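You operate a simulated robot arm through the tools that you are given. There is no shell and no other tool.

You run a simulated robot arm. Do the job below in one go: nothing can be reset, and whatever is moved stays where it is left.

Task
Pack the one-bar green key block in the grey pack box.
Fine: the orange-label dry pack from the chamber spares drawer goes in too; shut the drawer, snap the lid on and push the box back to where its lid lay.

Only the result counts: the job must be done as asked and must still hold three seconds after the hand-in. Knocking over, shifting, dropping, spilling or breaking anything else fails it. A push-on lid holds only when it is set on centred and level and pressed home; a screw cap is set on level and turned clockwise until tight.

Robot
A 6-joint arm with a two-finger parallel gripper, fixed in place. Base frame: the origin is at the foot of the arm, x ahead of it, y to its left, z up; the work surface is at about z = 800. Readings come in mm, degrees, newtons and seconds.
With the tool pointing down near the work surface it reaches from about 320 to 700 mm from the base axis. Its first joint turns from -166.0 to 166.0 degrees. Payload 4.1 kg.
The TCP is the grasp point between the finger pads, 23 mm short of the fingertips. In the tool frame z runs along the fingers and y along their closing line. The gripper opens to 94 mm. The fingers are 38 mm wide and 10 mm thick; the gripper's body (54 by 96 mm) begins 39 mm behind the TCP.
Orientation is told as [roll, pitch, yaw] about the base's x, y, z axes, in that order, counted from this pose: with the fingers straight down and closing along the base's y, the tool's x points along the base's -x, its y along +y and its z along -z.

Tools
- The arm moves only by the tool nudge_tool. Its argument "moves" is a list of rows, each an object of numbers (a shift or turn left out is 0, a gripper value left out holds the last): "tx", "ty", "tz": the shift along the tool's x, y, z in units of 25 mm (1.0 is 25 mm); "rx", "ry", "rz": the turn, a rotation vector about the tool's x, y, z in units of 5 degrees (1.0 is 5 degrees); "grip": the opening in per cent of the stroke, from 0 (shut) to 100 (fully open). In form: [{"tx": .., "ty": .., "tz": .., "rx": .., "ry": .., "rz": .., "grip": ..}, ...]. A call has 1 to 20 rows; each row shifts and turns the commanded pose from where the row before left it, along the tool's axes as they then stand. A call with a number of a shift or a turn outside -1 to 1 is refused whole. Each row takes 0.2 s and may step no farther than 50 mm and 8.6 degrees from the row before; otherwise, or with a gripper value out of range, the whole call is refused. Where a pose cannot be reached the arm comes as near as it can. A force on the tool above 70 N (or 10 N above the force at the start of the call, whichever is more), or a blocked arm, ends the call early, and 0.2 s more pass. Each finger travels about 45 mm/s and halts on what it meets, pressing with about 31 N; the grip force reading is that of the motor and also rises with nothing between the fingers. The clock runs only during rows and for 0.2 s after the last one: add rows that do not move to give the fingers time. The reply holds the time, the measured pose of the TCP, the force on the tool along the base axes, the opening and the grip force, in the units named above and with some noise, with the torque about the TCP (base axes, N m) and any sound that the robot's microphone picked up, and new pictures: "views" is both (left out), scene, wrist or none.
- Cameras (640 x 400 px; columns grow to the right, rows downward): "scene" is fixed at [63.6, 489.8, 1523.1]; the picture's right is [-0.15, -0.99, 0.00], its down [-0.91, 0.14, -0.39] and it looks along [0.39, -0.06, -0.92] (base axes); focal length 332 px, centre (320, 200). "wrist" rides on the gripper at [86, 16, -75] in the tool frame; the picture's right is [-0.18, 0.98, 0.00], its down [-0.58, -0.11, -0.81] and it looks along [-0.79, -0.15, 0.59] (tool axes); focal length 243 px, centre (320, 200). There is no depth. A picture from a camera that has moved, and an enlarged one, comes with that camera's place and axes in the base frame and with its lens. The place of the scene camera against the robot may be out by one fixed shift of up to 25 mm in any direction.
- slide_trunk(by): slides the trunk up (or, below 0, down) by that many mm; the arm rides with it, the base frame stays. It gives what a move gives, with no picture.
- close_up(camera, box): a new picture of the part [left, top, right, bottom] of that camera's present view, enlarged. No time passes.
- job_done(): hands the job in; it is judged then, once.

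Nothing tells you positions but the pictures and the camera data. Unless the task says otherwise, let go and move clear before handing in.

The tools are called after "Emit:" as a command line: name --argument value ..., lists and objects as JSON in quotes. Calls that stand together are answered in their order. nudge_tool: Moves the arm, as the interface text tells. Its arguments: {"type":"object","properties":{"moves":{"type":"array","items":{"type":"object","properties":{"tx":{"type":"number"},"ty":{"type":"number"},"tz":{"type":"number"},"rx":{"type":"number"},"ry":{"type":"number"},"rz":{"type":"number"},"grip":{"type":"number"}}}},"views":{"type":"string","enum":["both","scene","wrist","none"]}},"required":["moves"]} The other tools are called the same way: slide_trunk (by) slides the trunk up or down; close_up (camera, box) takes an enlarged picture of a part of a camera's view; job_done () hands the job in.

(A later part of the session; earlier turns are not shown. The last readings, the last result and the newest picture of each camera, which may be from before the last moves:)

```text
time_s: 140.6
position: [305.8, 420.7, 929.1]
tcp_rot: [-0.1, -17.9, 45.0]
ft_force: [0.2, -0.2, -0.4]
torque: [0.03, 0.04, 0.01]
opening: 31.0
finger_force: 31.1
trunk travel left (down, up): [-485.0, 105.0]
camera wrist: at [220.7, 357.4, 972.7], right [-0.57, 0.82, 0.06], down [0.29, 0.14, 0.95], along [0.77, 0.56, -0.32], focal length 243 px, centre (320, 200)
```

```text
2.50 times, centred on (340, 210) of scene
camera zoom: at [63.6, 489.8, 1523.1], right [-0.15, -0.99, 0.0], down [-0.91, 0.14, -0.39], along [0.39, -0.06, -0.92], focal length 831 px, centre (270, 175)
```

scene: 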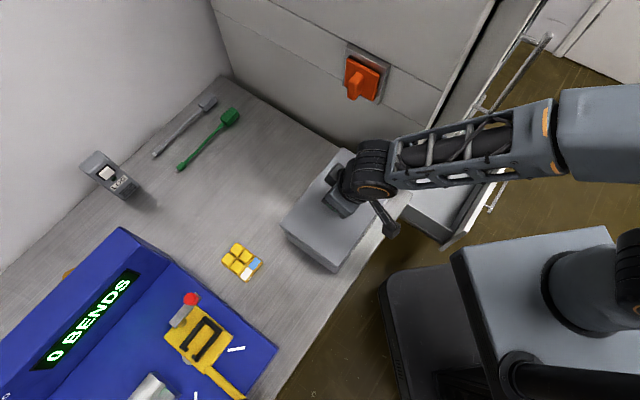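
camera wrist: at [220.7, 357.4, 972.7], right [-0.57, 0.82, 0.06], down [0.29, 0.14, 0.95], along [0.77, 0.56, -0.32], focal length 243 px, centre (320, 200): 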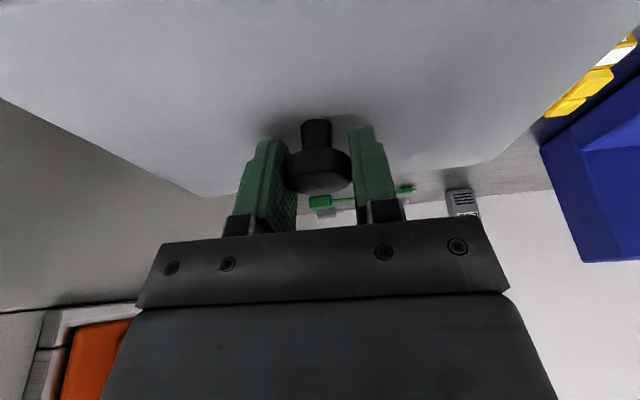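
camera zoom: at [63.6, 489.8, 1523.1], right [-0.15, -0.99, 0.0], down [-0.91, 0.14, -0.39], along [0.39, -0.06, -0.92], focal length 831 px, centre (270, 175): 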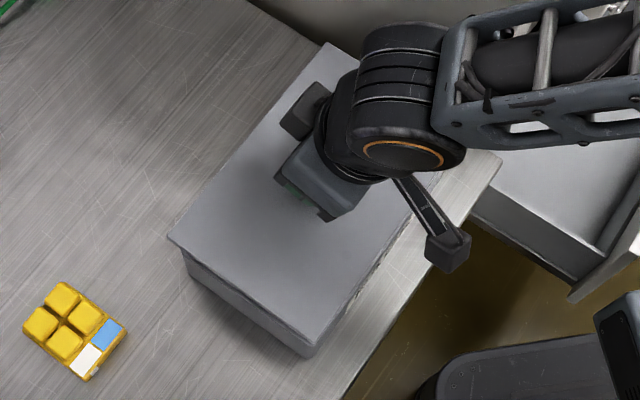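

Emit:
nudge_tool --moves '[{"tx": 0.148, "tz": 0.456}, {"tx": 0.148, "tz": 0.456}, {"tx": 0}]' --views "both"

Emit:
close_up --camera "scene" --box '[270, 200, 360, 280]'

Emit:
close_up --camera "scene" --box '[320, 130, 420, 200]'

```text
time_s: 141.4
position: [306.7, 420.2, 903.6]
tcp_rot: [0.0, -18.0, 45.1]
ft_force: [0.2, 0.1, -0.7]
torque: [0.0, -0.02, 0.02]
opening: 31.1
finger_force: 31.1
trunk travel left (down, up): [-485.0, 105.0]
camera wrist: at [221.5, 357.3, 947.8], right [-0.57, 0.82, 0.06], down [0.29, 0.14, 0.95], along [0.77, 0.56, -0.32], focal length 243 px, centre (320, 200)
```

scene: 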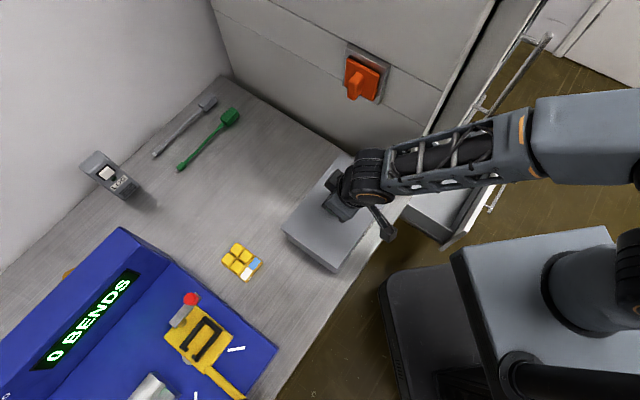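
wrist: 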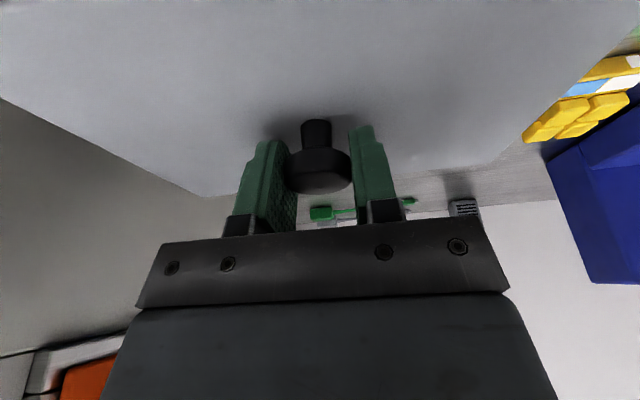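

```text
5.00 times, centred on (315, 240) of scene
camera zoom: at [63.6, 489.8, 1523.1], right [-0.15, -0.99, 0.0], down [-0.91, 0.14, -0.39], along [0.39, -0.06, -0.92], focal length 1662 px, centre (345, 0)
```

zoom: 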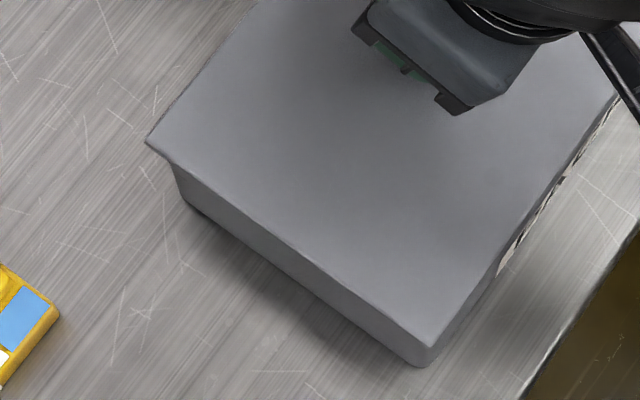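

```text
5.71 times, centred on (370, 165) of scene
camera zoom: at [63.6, 489.8, 1523.1], right [-0.15, -0.99, 0.0], down [-0.91, 0.14, -0.39], along [0.39, -0.06, -0.92], focal length 1899 px, centre (34, 400)
```

zoom: 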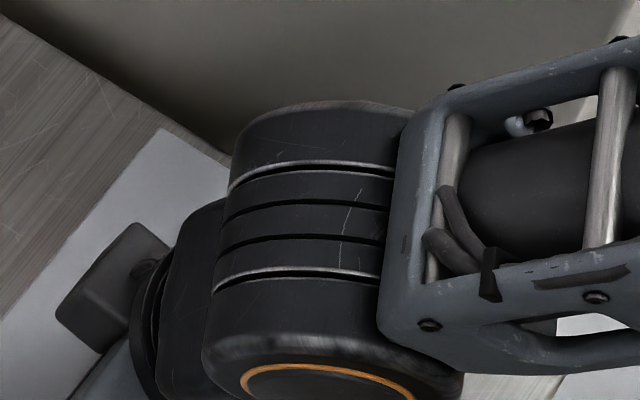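

Emit:
close_up --camera "scene" --box '[318, 250, 350, 275]'

Emit:
close_up --camera "scene" --box '[275, 220, 307, 245]'

Emit:
close_up --camera "scene" --box '[380, 170, 420, 200]'

```text
16.00 times, centred on (334, 262) of scene
camera zoom: at [63.6, 489.8, 1523.1], right [-0.15, -0.99, 0.0], down [-0.91, 0.14, -0.39], along [0.39, -0.06, -0.92], focal length 5318 px, centre (96, -800)
```

zoom: 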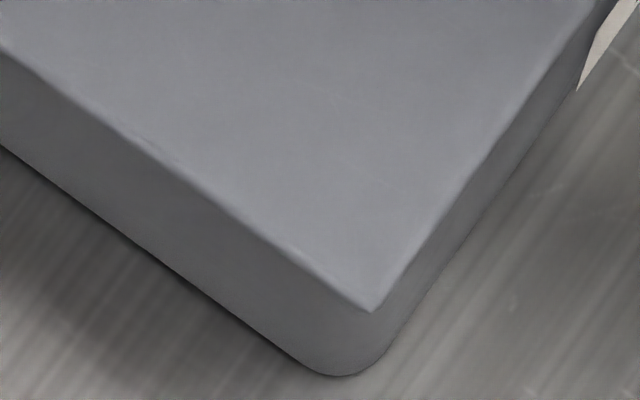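

```text
16.00 times, centred on (291, 232) of scene
camera zoom: at [63.6, 489.8, 1523.1], right [-0.15, -0.99, 0.0], down [-0.91, 0.14, -0.39], along [0.39, -0.06, -0.92], focal length 5318 px, centre (784, -320)
```

zoom: 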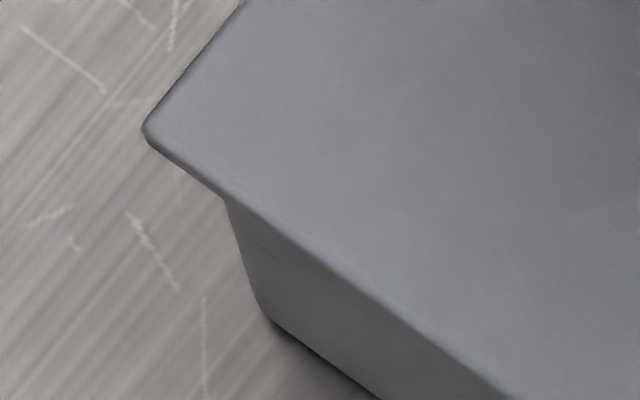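

```text
13.33 times, centred on (400, 185) of scene
camera zoom: at [63.6, 489.8, 1523.1], right [-0.15, -0.99, 0.0], down [-0.91, 0.14, -0.39], along [0.39, -0.06, -0.92], focal length 4431 px, centre (-747, 400)
```

zoom: 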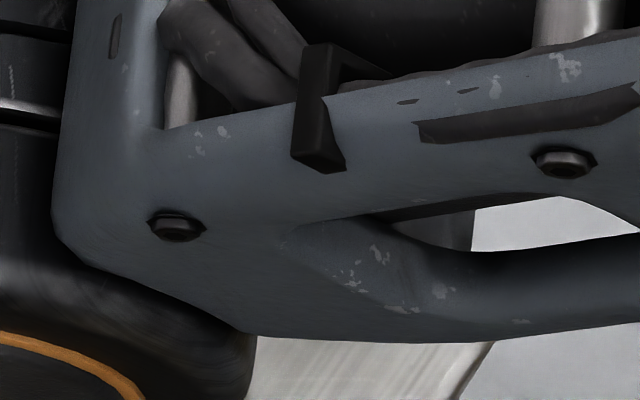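

Emit:
close_up --camera "scene" --box '[336, 228, 368, 253]'

Emit:
close_up --camera "scene" --box '[360, 205, 392, 230]'

Emit:
close_up --camera "scene" --box '[320, 140, 352, 165]'

```text
16.00 times, centred on (352, 240) of scene
camera zoom: at [63.6, 489.8, 1523.1], right [-0.15, -0.99, 0.0], down [-0.91, 0.14, -0.39], along [0.39, -0.06, -0.92], focal length 5318 px, centre (-192, -448)
```

zoom: 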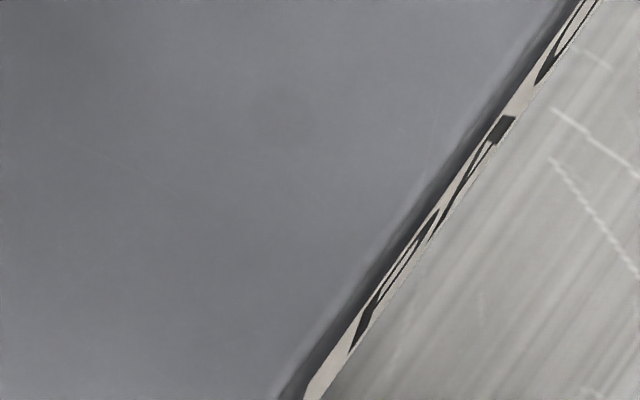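

```text
16.00 times, centred on (376, 218) of scene
camera zoom: at [63.6, 489.8, 1523.1], right [-0.15, -0.99, 0.0], down [-0.91, 0.14, -0.39], along [0.39, -0.06, -0.92], focal length 5318 px, centre (-576, -80)
```

zoom: 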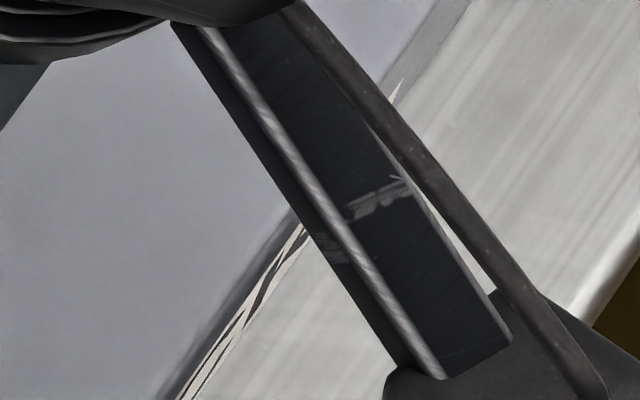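

```text
16.00 times, centred on (336, 152) of scene
camera zoom: at [63.6, 489.8, 1523.1], right [-0.15, -0.99, 0.0], down [-0.91, 0.14, -0.39], along [0.39, -0.06, -0.92], focal length 5318 px, centre (64, 960)
```

zoom: 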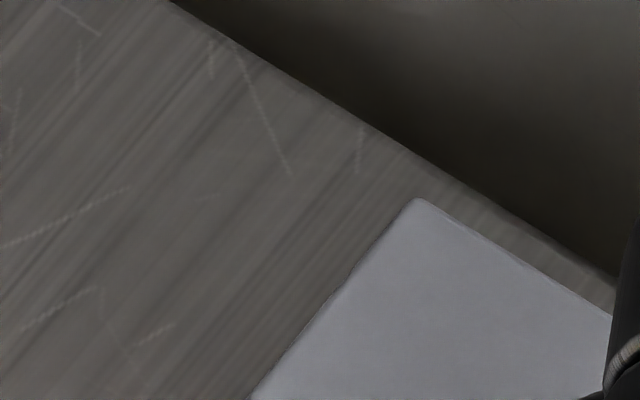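

Measured in the scene frame, the lid sits about 4 mm too far out and 2 mm too far right relative to the box. I'll correct that and re-measure.

Emit:
nudge_tool --moves '[{"tx": 0.164, "ty": 0.072, "tz": -0.053}, {"tx": 0}]' --views "scene"

Emit:
close_up --camera "scene" --box '[318, 250, 350, 275]'

Emit:
close_up --camera "scene" --box '[275, 220, 307, 245]'

Emit:
close_up --camera "scene" --box '[320, 140, 352, 165]'

```text
time_s: 142.0
position: [304.0, 417.7, 904.8]
tcp_rot: [0.0, -18.0, 45.0]
ft_force: [-0.4, -0.1, -0.6]
torque: [0.01, 0.01, 0.0]
opening: 31.0
finger_force: 30.7
trunk travel left (down, up): [-485.0, 105.0]
```

scene: 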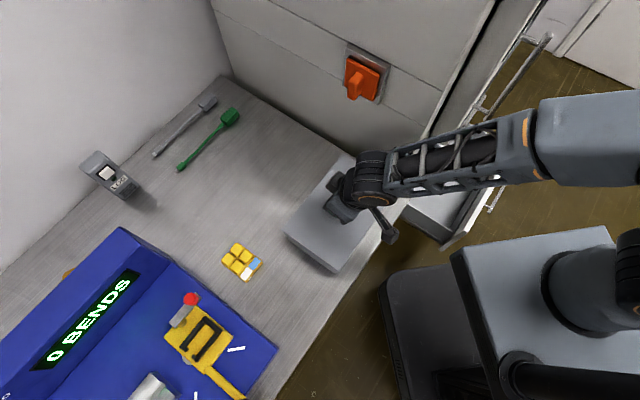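

```text
16.00 times, centred on (334, 262) of scene
camera zoom: at [63.6, 489.8, 1523.1], right [-0.15, -0.99, 0.0], down [-0.91, 0.14, -0.39], along [0.39, -0.06, -0.92], focal length 5318 px, centre (96, -800)
```

zoom: 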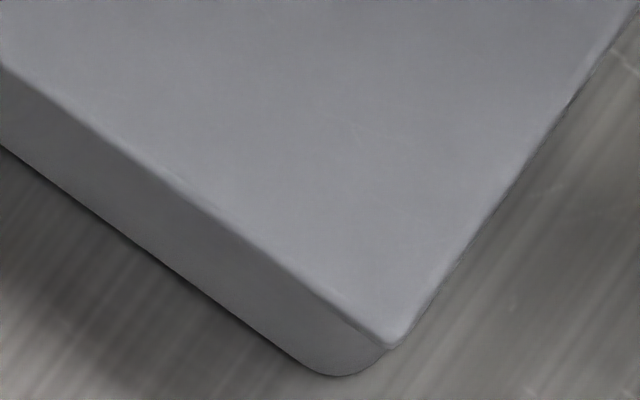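

```text
16.00 times, centred on (291, 232) of scene
camera zoom: at [63.6, 489.8, 1523.1], right [-0.15, -0.99, 0.0], down [-0.91, 0.14, -0.39], along [0.39, -0.06, -0.92], focal length 5318 px, centre (784, -320)
```

zoom: 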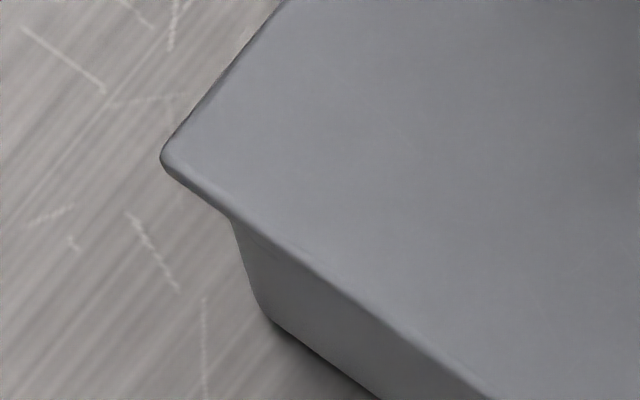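

```text
16.00 times, centred on (336, 152) of scene
camera zoom: at [63.6, 489.8, 1523.1], right [-0.15, -0.99, 0.0], down [-0.91, 0.14, -0.39], along [0.39, -0.06, -0.92], focal length 5318 px, centre (64, 960)
```

zoom: 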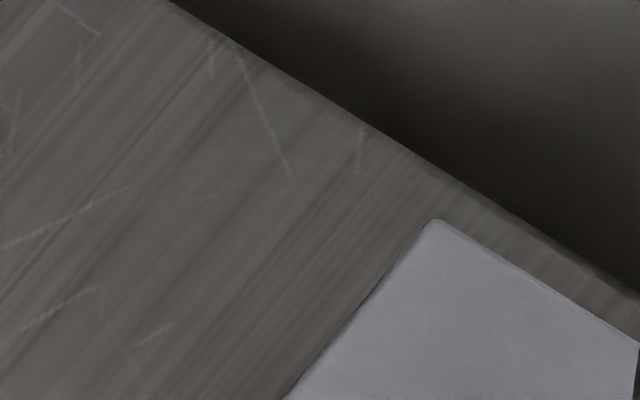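

The lid now overhangs evenly (about 4 mm each side). I'll lower it gently onto the rim while watching the force.

Emit:
nudge_tool --moves '[{"tx": 0.062, "tz": 0.19}, {"tx": 0.062, "tz": 0.19}, {"tx": 0}]' --views "none"

Emit:
nudge_tool --moves '[{"tx": 0.025, "tz": 0.076}, {"tx": 0}]' --views "scene"

Emit:
close_up --camera "scene" --box '[275, 215, 365, 280]'

```text
time_s: 142.8
position: [301.6, 417.7, 892.8]
tcp_rot: [0.0, -18.3, 45.0]
ft_force: [-1.4, 0.1, 11.3]
torque: [-0.64, 0.44, -0.04]
opening: 31.0
finger_force: 31.7
trunk travel left (down, up): [-485.0, 105.0]
```

```text
time_s: 143.4
position: [302.1, 417.8, 894.1]
tcp_rot: [0.1, -18.3, 45.0]
ft_force: [-3.4, -2.5, 28.9]
torque: [-0.18, 0.02, -0.02]
opening: 30.7
finger_force: 30.9
trunk travel left (down, up): [-485.0, 105.0]
```

scene: 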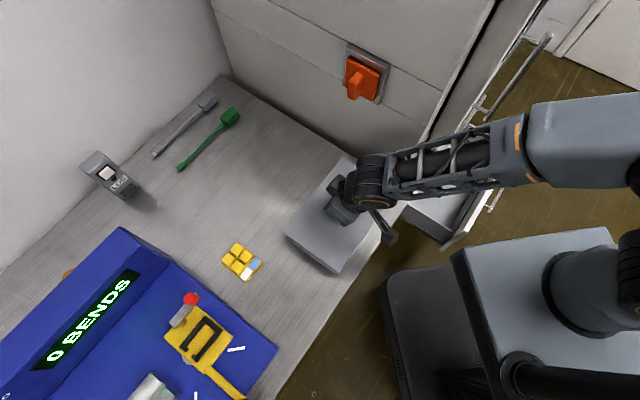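

```text
6.15 times, centred on (320, 248) of scene
camera zoom: at [63.6, 489.8, 1523.1], right [-0.15, -0.99, 0.0], down [-0.91, 0.14, -0.39], along [0.39, -0.06, -0.92], focal length 2045 px, centre (320, -92)
```

zoom: 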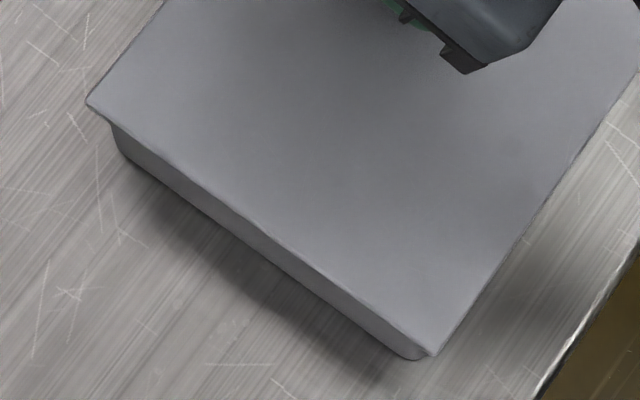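

The lid sits on the rim. I'll release the knob, straighten the tool and then press the lid home from directly above.

Emit:
nudge_tool --moves '[{"tx": -0.03, "tz": -0.08, "grip": 60}, {"grip": 60}, {"grip": 60}, {"grip": 60}, {"tx": -0.12, "tz": -0.38}, {"tx": -0.25, "tz": -0.76}, {"tx": -0.25, "tz": -0.76}, {"tx": -0.25, "tz": -0.76}, {"tx": -0.25, "tz": -0.76}, {"tx": 0}]' --views "both"

Emit:
close_up --camera "scene" --box '[270, 140, 410, 280]'

```text
time_s: 145.6
position: [302.0, 419.2, 983.8]
tcp_rot: [0.0, -18.0, 44.9]
ft_force: [-0.2, 0.0, -0.7]
torque: [-0.03, -0.02, 0.02]
opening: 56.6
finger_force: 0.1
trunk travel left (down, up): [-485.0, 105.0]
heard: snap
camera wrist: at [217.2, 356.2, 1027.5], right [-0.57, 0.82, 0.06], down [0.29, 0.14, 0.95], along [0.77, 0.56, -0.32], focal length 243 px, centre (320, 200)
```

scene: 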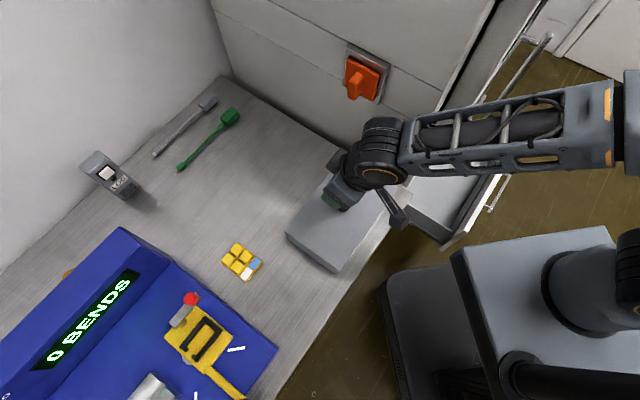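
wrist: 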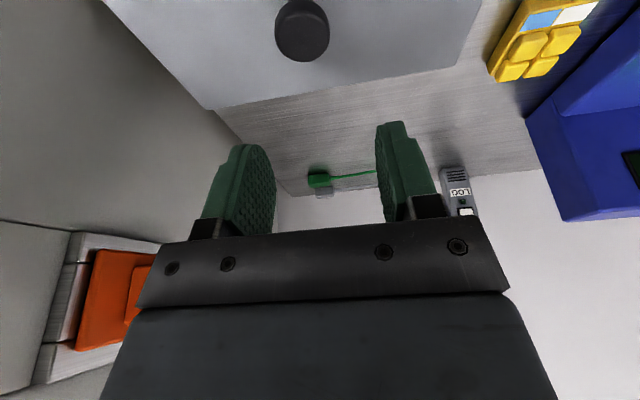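

```text
2.86 times, centred on (340, 210) of scene
camera zoom: at [63.6, 489.8, 1523.1], right [-0.15, -0.99, 0.0], down [-0.91, 0.14, -0.39], along [0.39, -0.06, -0.92], focal length 950 px, centre (263, 171)
```

zoom: 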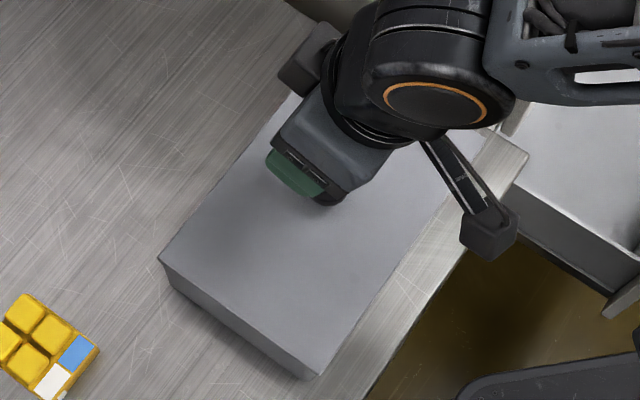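

I heard a snap, so the lid seems to have seated. I'll straighten up and press from directly above to make sure it is home.

Emit:
nudge_tool --moves '[{"ry": 0.9, "grip": 0}, {"ry": 0.9}, {"ry": 0.9}, {"ry": 0.9}, {"grip": 0}, {"grip": 0}]' --views "both"

Emit:
close_up --camera "wrist" --box '[160, 0, 480, 200]'

Emit:
close_up --camera "scene" --box '[275, 215, 365, 280]'

```text
time_s: 147.0
position: [302.1, 419.1, 983.3]
tcp_rot: [0.0, 0.1, 44.9]
ft_force: [-0.8, 0.9, -0.5]
torque: [0.01, -0.02, 0.01]
opening: 0.0
finger_force: 30.5
trunk travel left (down, up): [-485.0, 105.0]
camera wrist: at [230.6, 369.0, 1058.2], right [-0.56, 0.83, 0.0], down [0.49, 0.33, 0.81], along [0.67, 0.46, -0.59], focal length 243 px, centre (320, 200)
```

scene: 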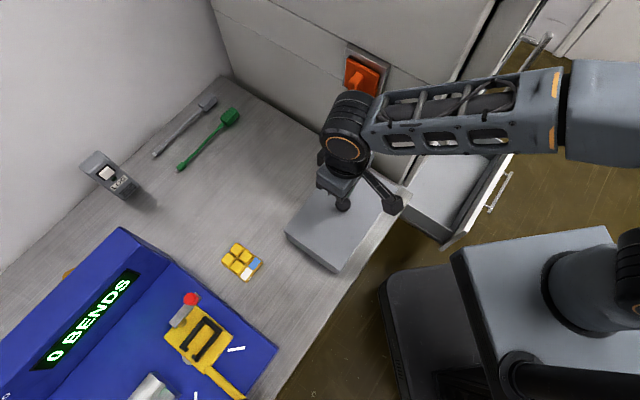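
wrist: 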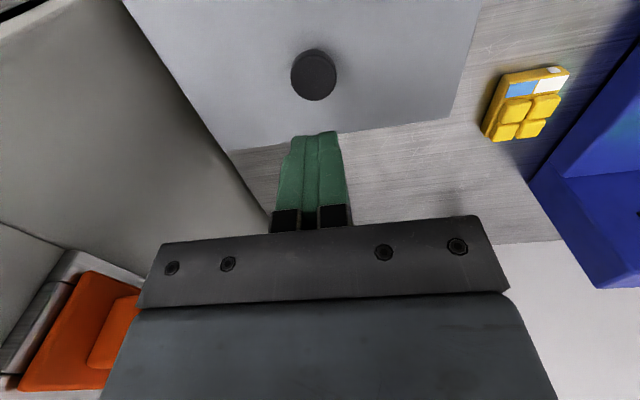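

```text
2.00 times, centred on (320, 100) of wrist
camera zoom: at [230.6, 369.0, 1058.2], right [-0.56, 0.83, 0.0], down [0.49, 0.33, 0.81], along [0.67, 0.46, -0.59], focal length 485 px, centre (320, 400)
```

zoom: 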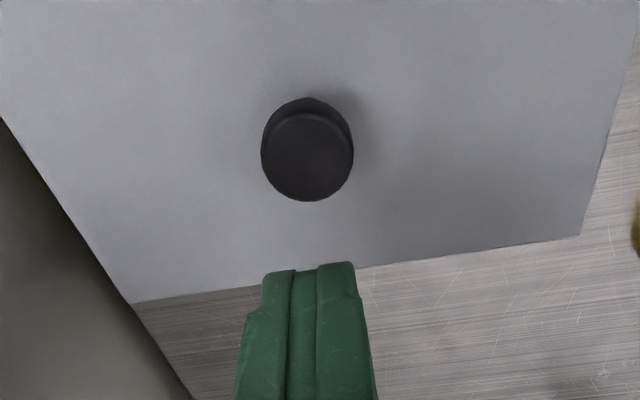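

```text
6.15 times, centred on (320, 248) of scene
camera zoom: at [63.6, 489.8, 1523.1], right [-0.15, -0.99, 0.0], down [-0.91, 0.14, -0.39], along [0.39, -0.06, -0.92], focal length 2045 px, centre (320, -92)
```

zoom: 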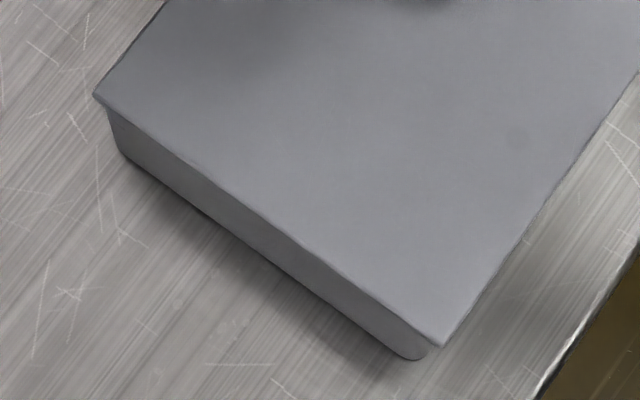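

Emit:
close_up --camera "scene" --box '[318, 250, 350, 275]'

Emit:
close_up --camera "scene" --box '[275, 220, 307, 245]'

Emit:
close_up --camera "scene" --box '[376, 165, 416, 205]'

Emit:
close_up --camera "wrist" --box '[200, 100, 280, 180]'

```text
16.00 times, centred on (334, 262) of scene
camera zoom: at [63.6, 489.8, 1523.1], right [-0.15, -0.99, 0.0], down [-0.91, 0.14, -0.39], along [0.39, -0.06, -0.92], focal length 5318 px, centre (96, -800)
```

zoom: 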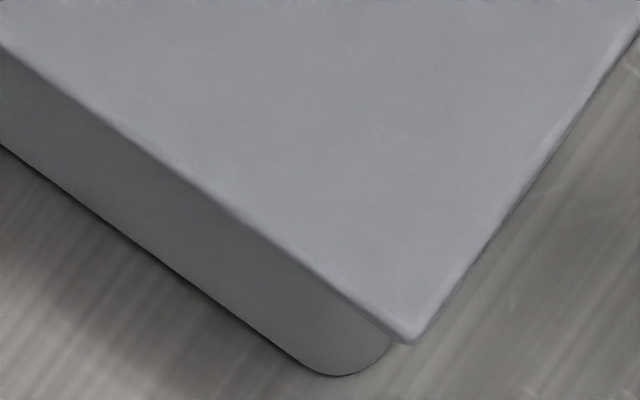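

```text
16.00 times, centred on (291, 232) of scene
camera zoom: at [63.6, 489.8, 1523.1], right [-0.15, -0.99, 0.0], down [-0.91, 0.14, -0.39], along [0.39, -0.06, -0.92], focal length 5318 px, centre (784, -320)
```

zoom: 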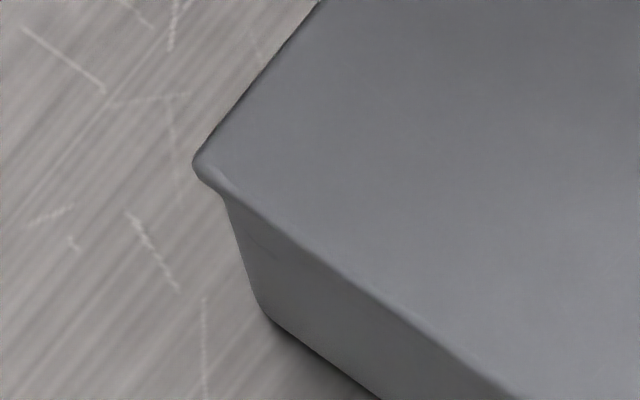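

```text
10.00 times, centred on (396, 185) of scene
camera zoom: at [63.6, 489.8, 1523.1], right [-0.15, -0.99, 0.0], down [-0.91, 0.14, -0.39], along [0.39, -0.06, -0.92], focal length 3324 px, centre (-440, 350)
```

zoom: 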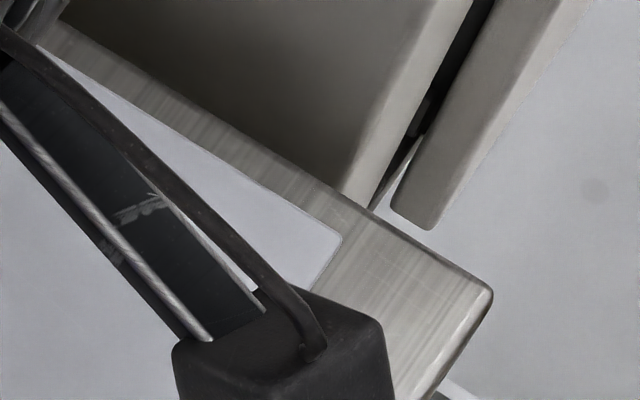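

```text
5.00 times, centred on (240, 140) of wrist
camera zoom: at [230.6, 369.0, 1058.2], right [-0.56, 0.83, 0.0], down [0.49, 0.33, 0.81], along [0.67, 0.46, -0.59], focal length 1213 px, centre (720, 500)
```

zoom: 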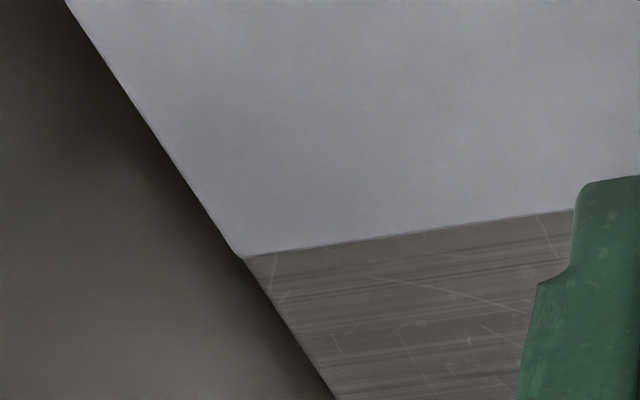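

The lid has self-centred on the box after the snap. I'll press straight down on the knob with closed fingers to confirm it's home.

Emit:
nudge_tool --moves '[{"tx": 0.16, "ty": -0.2, "tz": 0.6}, {"tz": 0.6}, {"tz": 0.6}, {"tz": 0.5}, {"tz": 0}]' --views "wrist"

```text
time_s: 148.2
position: [302.1, 412.8, 925.0]
tcp_rot: [0.0, 0.0, 45.0]
ft_force: [0.2, -0.1, 1.0]
torque: [0.0, 0.0, 0.01]
opening: 0.1
finger_force: 31.1
trunk travel left (down, up): [-485.0, 105.0]
camera wrist: at [229.8, 362.4, 1000.0], right [-0.56, 0.83, 0.0], down [0.49, 0.33, 0.81], along [0.67, 0.46, -0.59], focal length 243 px, centre (320, 200)
```

wrist: 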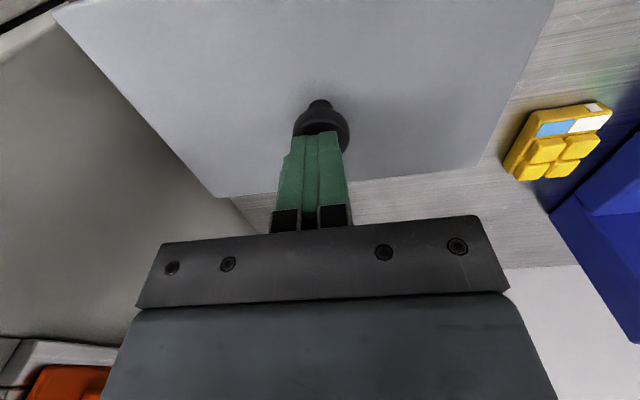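

Emit:
nudge_tool --moves '[{"tz": 0.2}, {"tz": 0.1}, {"tz": 0.08}, {"tz": 0}]' --views "none"

Emit:
nudge_tool --moves '[{"tz": 0.1}, {"tz": 0}]' --views "none"

```text
time_s: 149.2
position: [302.3, 412.1, 919.9]
tcp_rot: [0.1, -0.5, 45.0]
ft_force: [0.8, -1.0, 50.1]
torque: [-0.32, 0.21, 0.05]
opening: 0.1
finger_force: 31.1
trunk travel left (down, up): [-485.0, 105.0]
```

```text
time_s: 149.8
position: [302.3, 412.0, 920.4]
tcp_rot: [0.2, -0.8, 45.0]
ft_force: [0.3, -3.6, 62.9]
torque: [-0.57, 0.44, 0.04]
opening: 0.1
finger_force: 30.8
trunk travel left (down, up): [-485.0, 105.0]
```

The press gave 63 N with no further movement, so the lid is seated. Now I'll lift off, open the fingers wide, go in front of the box and lean the tool so that the tips push the wall below the lid.

Emit:
nudge_tool --moves '[{"tz": -0.5}, {"tz": -0.8}, {"tz": -0.8}, {"tz": -0.8}, {"tz": -0.6, "grip": 100}, {"tx": 0.8}, {"tx": 0.8}, {"tx": 0.8}, {"tx": 0.8}, {"tx": 0.8}, {"tx": 0.4}, {"ry": -1}, {"ry": -1}, {"ry": -1}, {"ry": -1}, {"tx": 0}]' --views "both"

```text
time_s: 153.2
position: [225.8, 334.4, 1000.4]
tcp_rot: [0.0, -20.1, 45.0]
ft_force: [0.5, -0.2, 0.2]
torque: [0.0, 0.02, 0.0]
opening: 94.1
finger_force: 0.1
trunk travel left (down, up): [-485.0, 105.0]
camera wrist: at [138.1, 269.7, 1041.8], right [-0.57, 0.82, 0.06], down [0.27, 0.11, 0.96], along [0.77, 0.57, -0.28], focal length 243 px, centre (320, 200)
```

scene: 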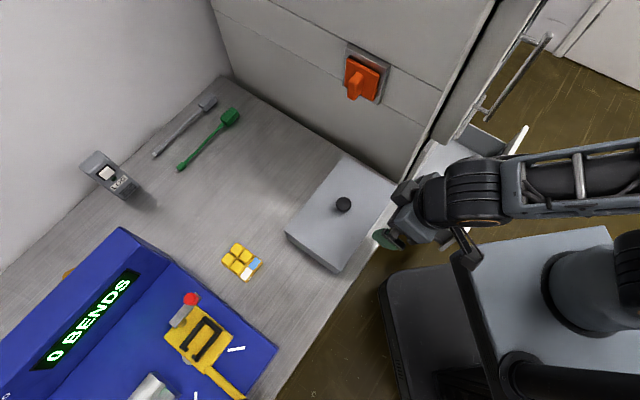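
wrist: 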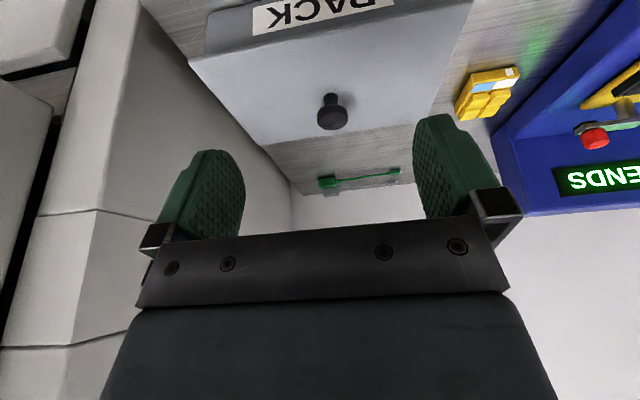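

Emit:
nudge_tool --moves '[{"tx": 0.315, "tz": 0.748}, {"tx": 0.315, "tz": 0.748}, {"tx": 0.315, "tz": 0.748}, {"tx": 0.315, "tz": 0.748}, {"tx": 0.315, "tz": 0.748}, {"tx": 0.315, "tz": 0.748}, {"tx": 0.315, "tz": 0.748}, {"tx": 0.315, "tz": 0.748}, {"tx": 0}]' --views "both"

Emit:
close_up --camera "wrist" --box '[120, 0, 520, 240]'

Emit:
close_up --camera "scene" --box '[280, 150, 440, 280]'

```text
time_s: 155.2
position: [219.2, 329.0, 840.8]
tcp_rot: [0.0, -20.0, 44.9]
ft_force: [0.6, -0.2, -0.4]
torque: [0.03, -0.01, -0.01]
opening: 94.0
finger_force: 0.0
trunk travel left (down, up): [-485.0, 105.0]
camera wrist: at [132.9, 264.5, 882.0], right [-0.57, 0.82, 0.06], down [0.27, 0.11, 0.96], along [0.77, 0.56, -0.28], focal length 243 px, centre (320, 200)
```

scene: 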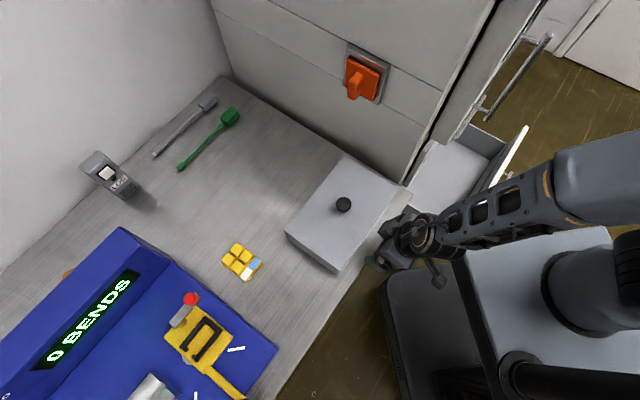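
wrist: 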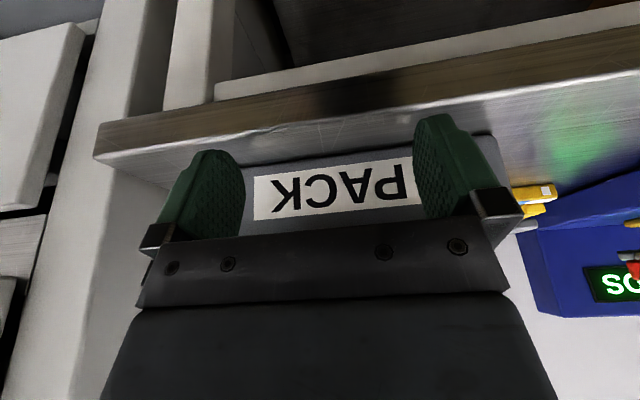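

```text
1.60 times, centred on (320, 120) of wrist
camera zoom: at [132.9, 264.5, 882.0], right [-0.57, 0.82, 0.06], down [0.27, 0.11, 0.96], along [0.77, 0.56, -0.28], focal length 388 px, centre (320, 328)
```

zoom: 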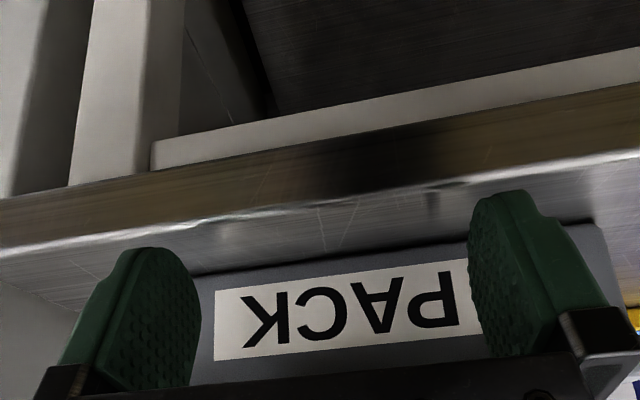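

```text
3.08 times, centred on (360, 215) of scene
camera zoom: at [63.6, 489.8, 1523.1], right [-0.15, -0.99, 0.0], down [-0.91, 0.14, -0.39], along [0.39, -0.06, -0.92], focal length 1023 px, centre (197, 154)
```

zoom: 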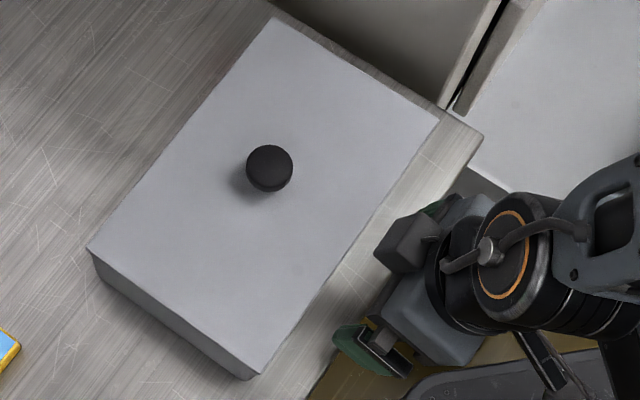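

I'm in front of the PACK wall with both fingertips below the lid. I'll advance until contact.

Emit:
nudge_tool --moves '[{"tx": -0.376, "tz": 0.137}, {"tx": -0.376, "tz": 0.137}, {"tx": 0}]' --views "none"

Emit:
nudge_tool --moves '[{"tx": -0.15, "tz": 0.055}, {"tx": 0}]' --views "none"

Emit:
nudge_tool --moves '[{"tx": -0.15, "tz": 0.055}, {"tx": 0}]' --views "both"

```text
time_s: 156.0
position: [233.2, 342.1, 840.9]
tcp_rot: [0.0, -20.0, 45.0]
ft_force: [0.7, 0.0, 0.0]
torque: [-0.03, 0.0, -0.02]
opening: 94.0
finger_force: 0.0
trunk travel left (down, up): [-485.0, 105.0]
```

```text
time_s: 156.6
position: [236.5, 346.4, 841.9]
tcp_rot: [0.0, -20.0, 45.0]
ft_force: [-0.2, -0.1, 0.0]
torque: [-0.03, -0.03, -0.03]
opening: 94.0
finger_force: 0.1
trunk travel left (down, up): [-485.0, 105.0]
```

```text
time_s: 157.2
position: [239.8, 347.7, 841.8]
tcp_rot: [0.0, -20.1, 45.0]
ft_force: [-0.4, -1.6, 0.7]
torque: [0.02, 0.06, 0.01]
opening: 93.9
finger_force: 0.0
trunk travel left (down, up): [-485.0, 105.0]
camera wrist: at [152.2, 283.3, 881.8], right [-0.57, 0.82, 0.06], down [0.27, 0.11, 0.96], along [0.77, 0.56, -0.28], focal length 243 px, centre (320, 200)
```

scene: 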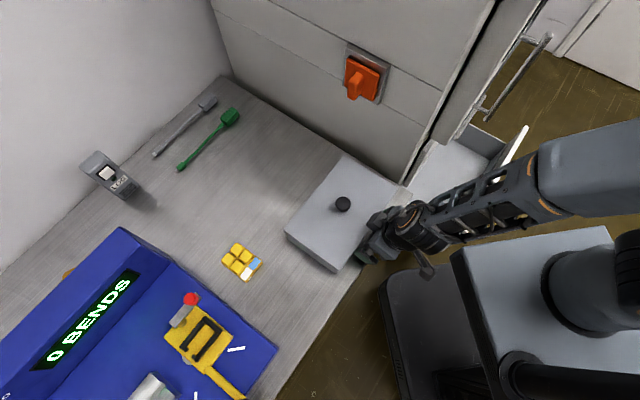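
wrist: 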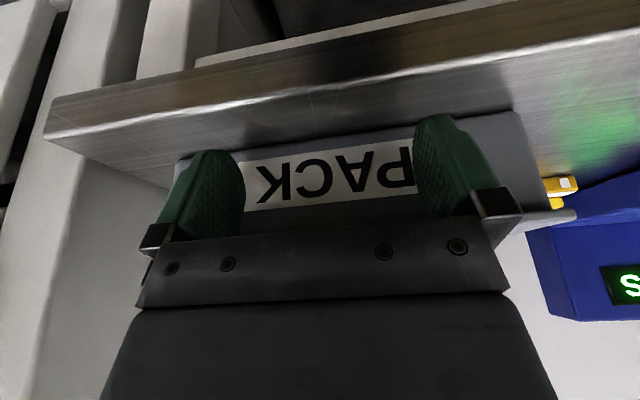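

Contact is just beginning. I'll push the box slowly outward, first about 100 mm, then check that it stays straight.

Emit:
nudge_tool --moves '[{"tx": -0.2, "ty": 0.003, "tz": 0.073}, {"tx": -0.376, "ty": 0.0056, "tz": 0.1368}, {"tx": -0.376, "ty": 0.0056, "tz": 0.1368}, {"tx": -0.376, "ty": 0.0056, "tz": 0.1368}, {"tx": -0.376, "ty": 0.0056, "tz": 0.1368}, {"tx": -0.376, "ty": 0.0056, "tz": 0.1368}, {"tx": -0.376, "ty": 0.0056, "tz": 0.1368}, {"tx": -0.376, "ty": 0.0056, "tz": 0.1368}, {"tx": -0.376, "ty": 0.0056, "tz": 0.1368}, {"tx": -0.376, "ty": 0.0056, "tz": 0.1368}, {"tx": 0}]' --views "both"

Emit:
close_up --camera "scene" --box '[240, 110, 400, 250]'

```text
time_s: 159.6
position: [305.4, 414.9, 839.8]
tcp_rot: [0.0, -20.0, 45.1]
ft_force: [-0.2, 0.7, 0.6]
torque: [0.02, 0.0, 0.01]
opening: 94.1
finger_force: 0.1
trunk travel left (down, up): [-485.0, 105.0]
camera wrist: at [219.2, 351.8, 880.9], right [-0.57, 0.82, 0.06], down [0.27, 0.11, 0.96], along [0.77, 0.56, -0.28], focal length 243 px, centre (320, 200)
```

scene: 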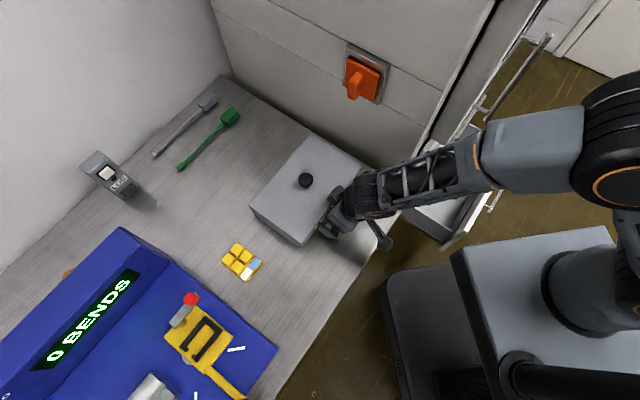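
wrist: 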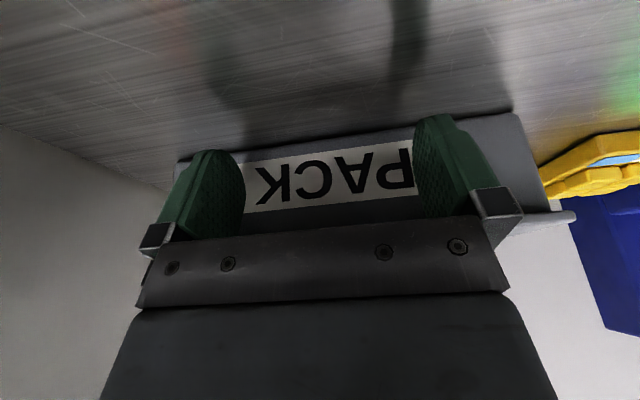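

```text
2.86 times, centred on (320, 180) of scene
camera zoom: at [63.6, 489.8, 1523.1], right [-0.15, -0.99, 0.0], down [-0.91, 0.14, -0.39], along [0.39, -0.06, -0.92], focal length 950 px, centre (320, 257)
```

zoom: 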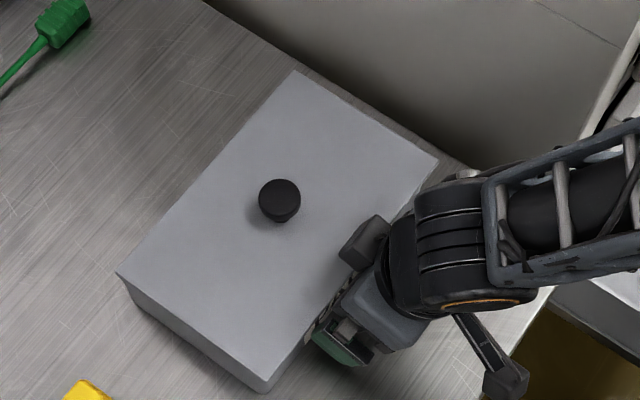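

The box slides straight. I'll continue most of the remaining distance and re-measure.

Emit:
nudge_tool --moves '[{"tx": -0.376, "ty": 0.007, "tz": 0.1368}, {"tx": -0.376, "ty": 0.007, "tz": 0.1368}, {"tx": -0.376, "ty": 0.007, "tz": 0.1368}, {"tx": -0.376, "ty": 0.007, "tz": 0.1368}, {"tx": -0.376, "ty": 0.007, "tz": 0.1368}, {"tx": -0.376, "ty": 0.007, "tz": 0.1368}, {"tx": -0.376, "ty": 0.007, "tz": 0.1368}, {"tx": -0.376, "ty": 0.007, "tz": 0.1368}, {"tx": -0.376, "ty": 0.007, "tz": 0.1368}, {"tx": -0.376, "ty": 0.007, "tz": 0.1368}, {"tx": -0.376, "ty": 0.007, "tz": 0.1368}, {"tx": -0.3, "ty": 0.007, "tz": 0.109}, {"tx": 0}]' --views "both"

Emit:
close_up --camera "scene" --box '[190, 90, 350, 240]'

```text
time_s: 162.4
position: [387.9, 501.7, 839.2]
tcp_rot: [0.0, -19.9, 45.1]
ft_force: [0.0, -0.3, -0.4]
torque: [-0.04, 0.0, 0.0]
opening: 94.1
finger_force: 0.0
trunk travel left (down, up): [-485.0, 105.0]
camera wrist: at [300.8, 438.2, 880.7], right [-0.57, 0.82, 0.06], down [0.27, 0.11, 0.96], along [0.77, 0.56, -0.28], focal length 243 px, centre (320, 200)
```

scene: 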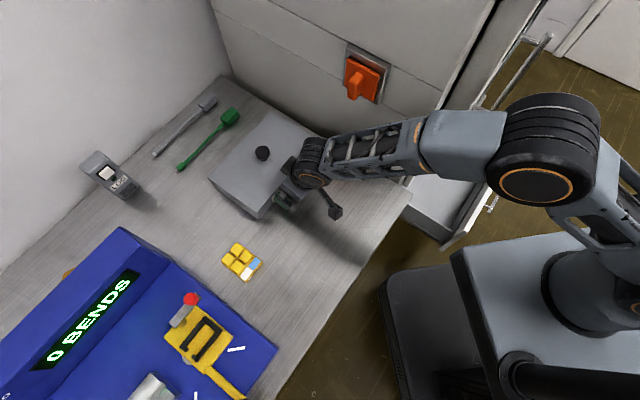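
wrist: 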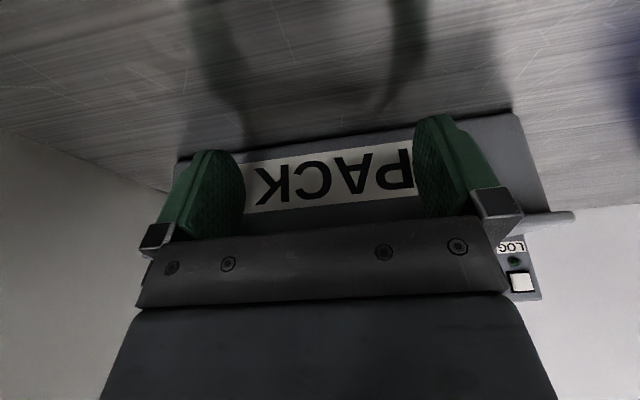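

```text
2.67 times, centred on (270, 165) of scene
camera zoom: at [63.6, 489.8, 1523.1], right [-0.15, -0.99, 0.0], down [-0.91, 0.14, -0.39], along [0.39, -0.06, -0.92], focal length 886 px, centre (453, 293)
```

zoom: 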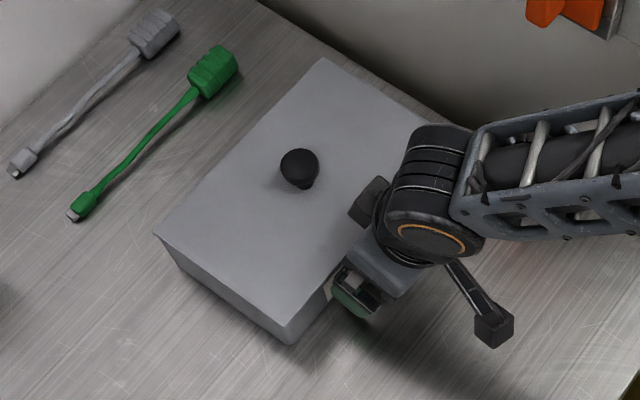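

Emit:
close_up --camera "scene" --box '[195, 165, 227, 190]'

Emit:
close_up --camera "scene" --box '[258, 98, 290, 123]'

Emit:
close_up --camera "scene" --box '[245, 200, 277, 225]'

```text
16.00 times, centred on (211, 178) of scene
camera zoom: at [63.6, 489.8, 1523.1], right [-0.15, -0.99, 0.0], down [-0.91, 0.14, -0.39], along [0.39, -0.06, -0.92], focal length 5318 px, centre (2064, 560)
```

zoom: 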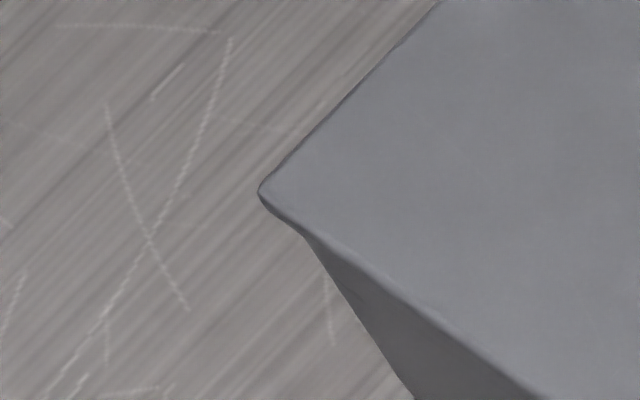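

```text
16.00 times, centred on (274, 110) of scene
camera zoom: at [63.6, 489.8, 1523.1], right [-0.15, -0.99, 0.0], down [-0.91, 0.14, -0.39], along [0.39, -0.06, -0.92], focal length 5318 px, centre (1056, 1632)
```

zoom: 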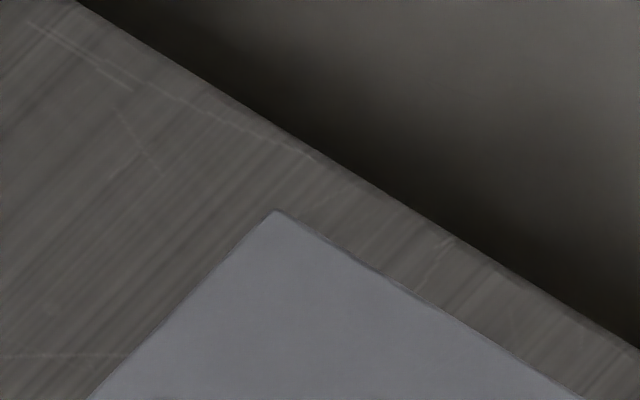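

```text
16.00 times, centred on (261, 212) of scene
camera zoom: at [63.6, 489.8, 1523.1], right [-0.15, -0.99, 0.0], down [-0.91, 0.14, -0.39], along [0.39, -0.06, -0.92], focal length 5318 px, centre (1264, 0)
```

zoom: 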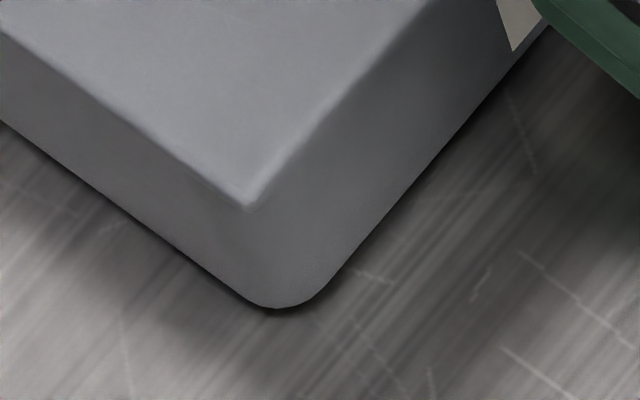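

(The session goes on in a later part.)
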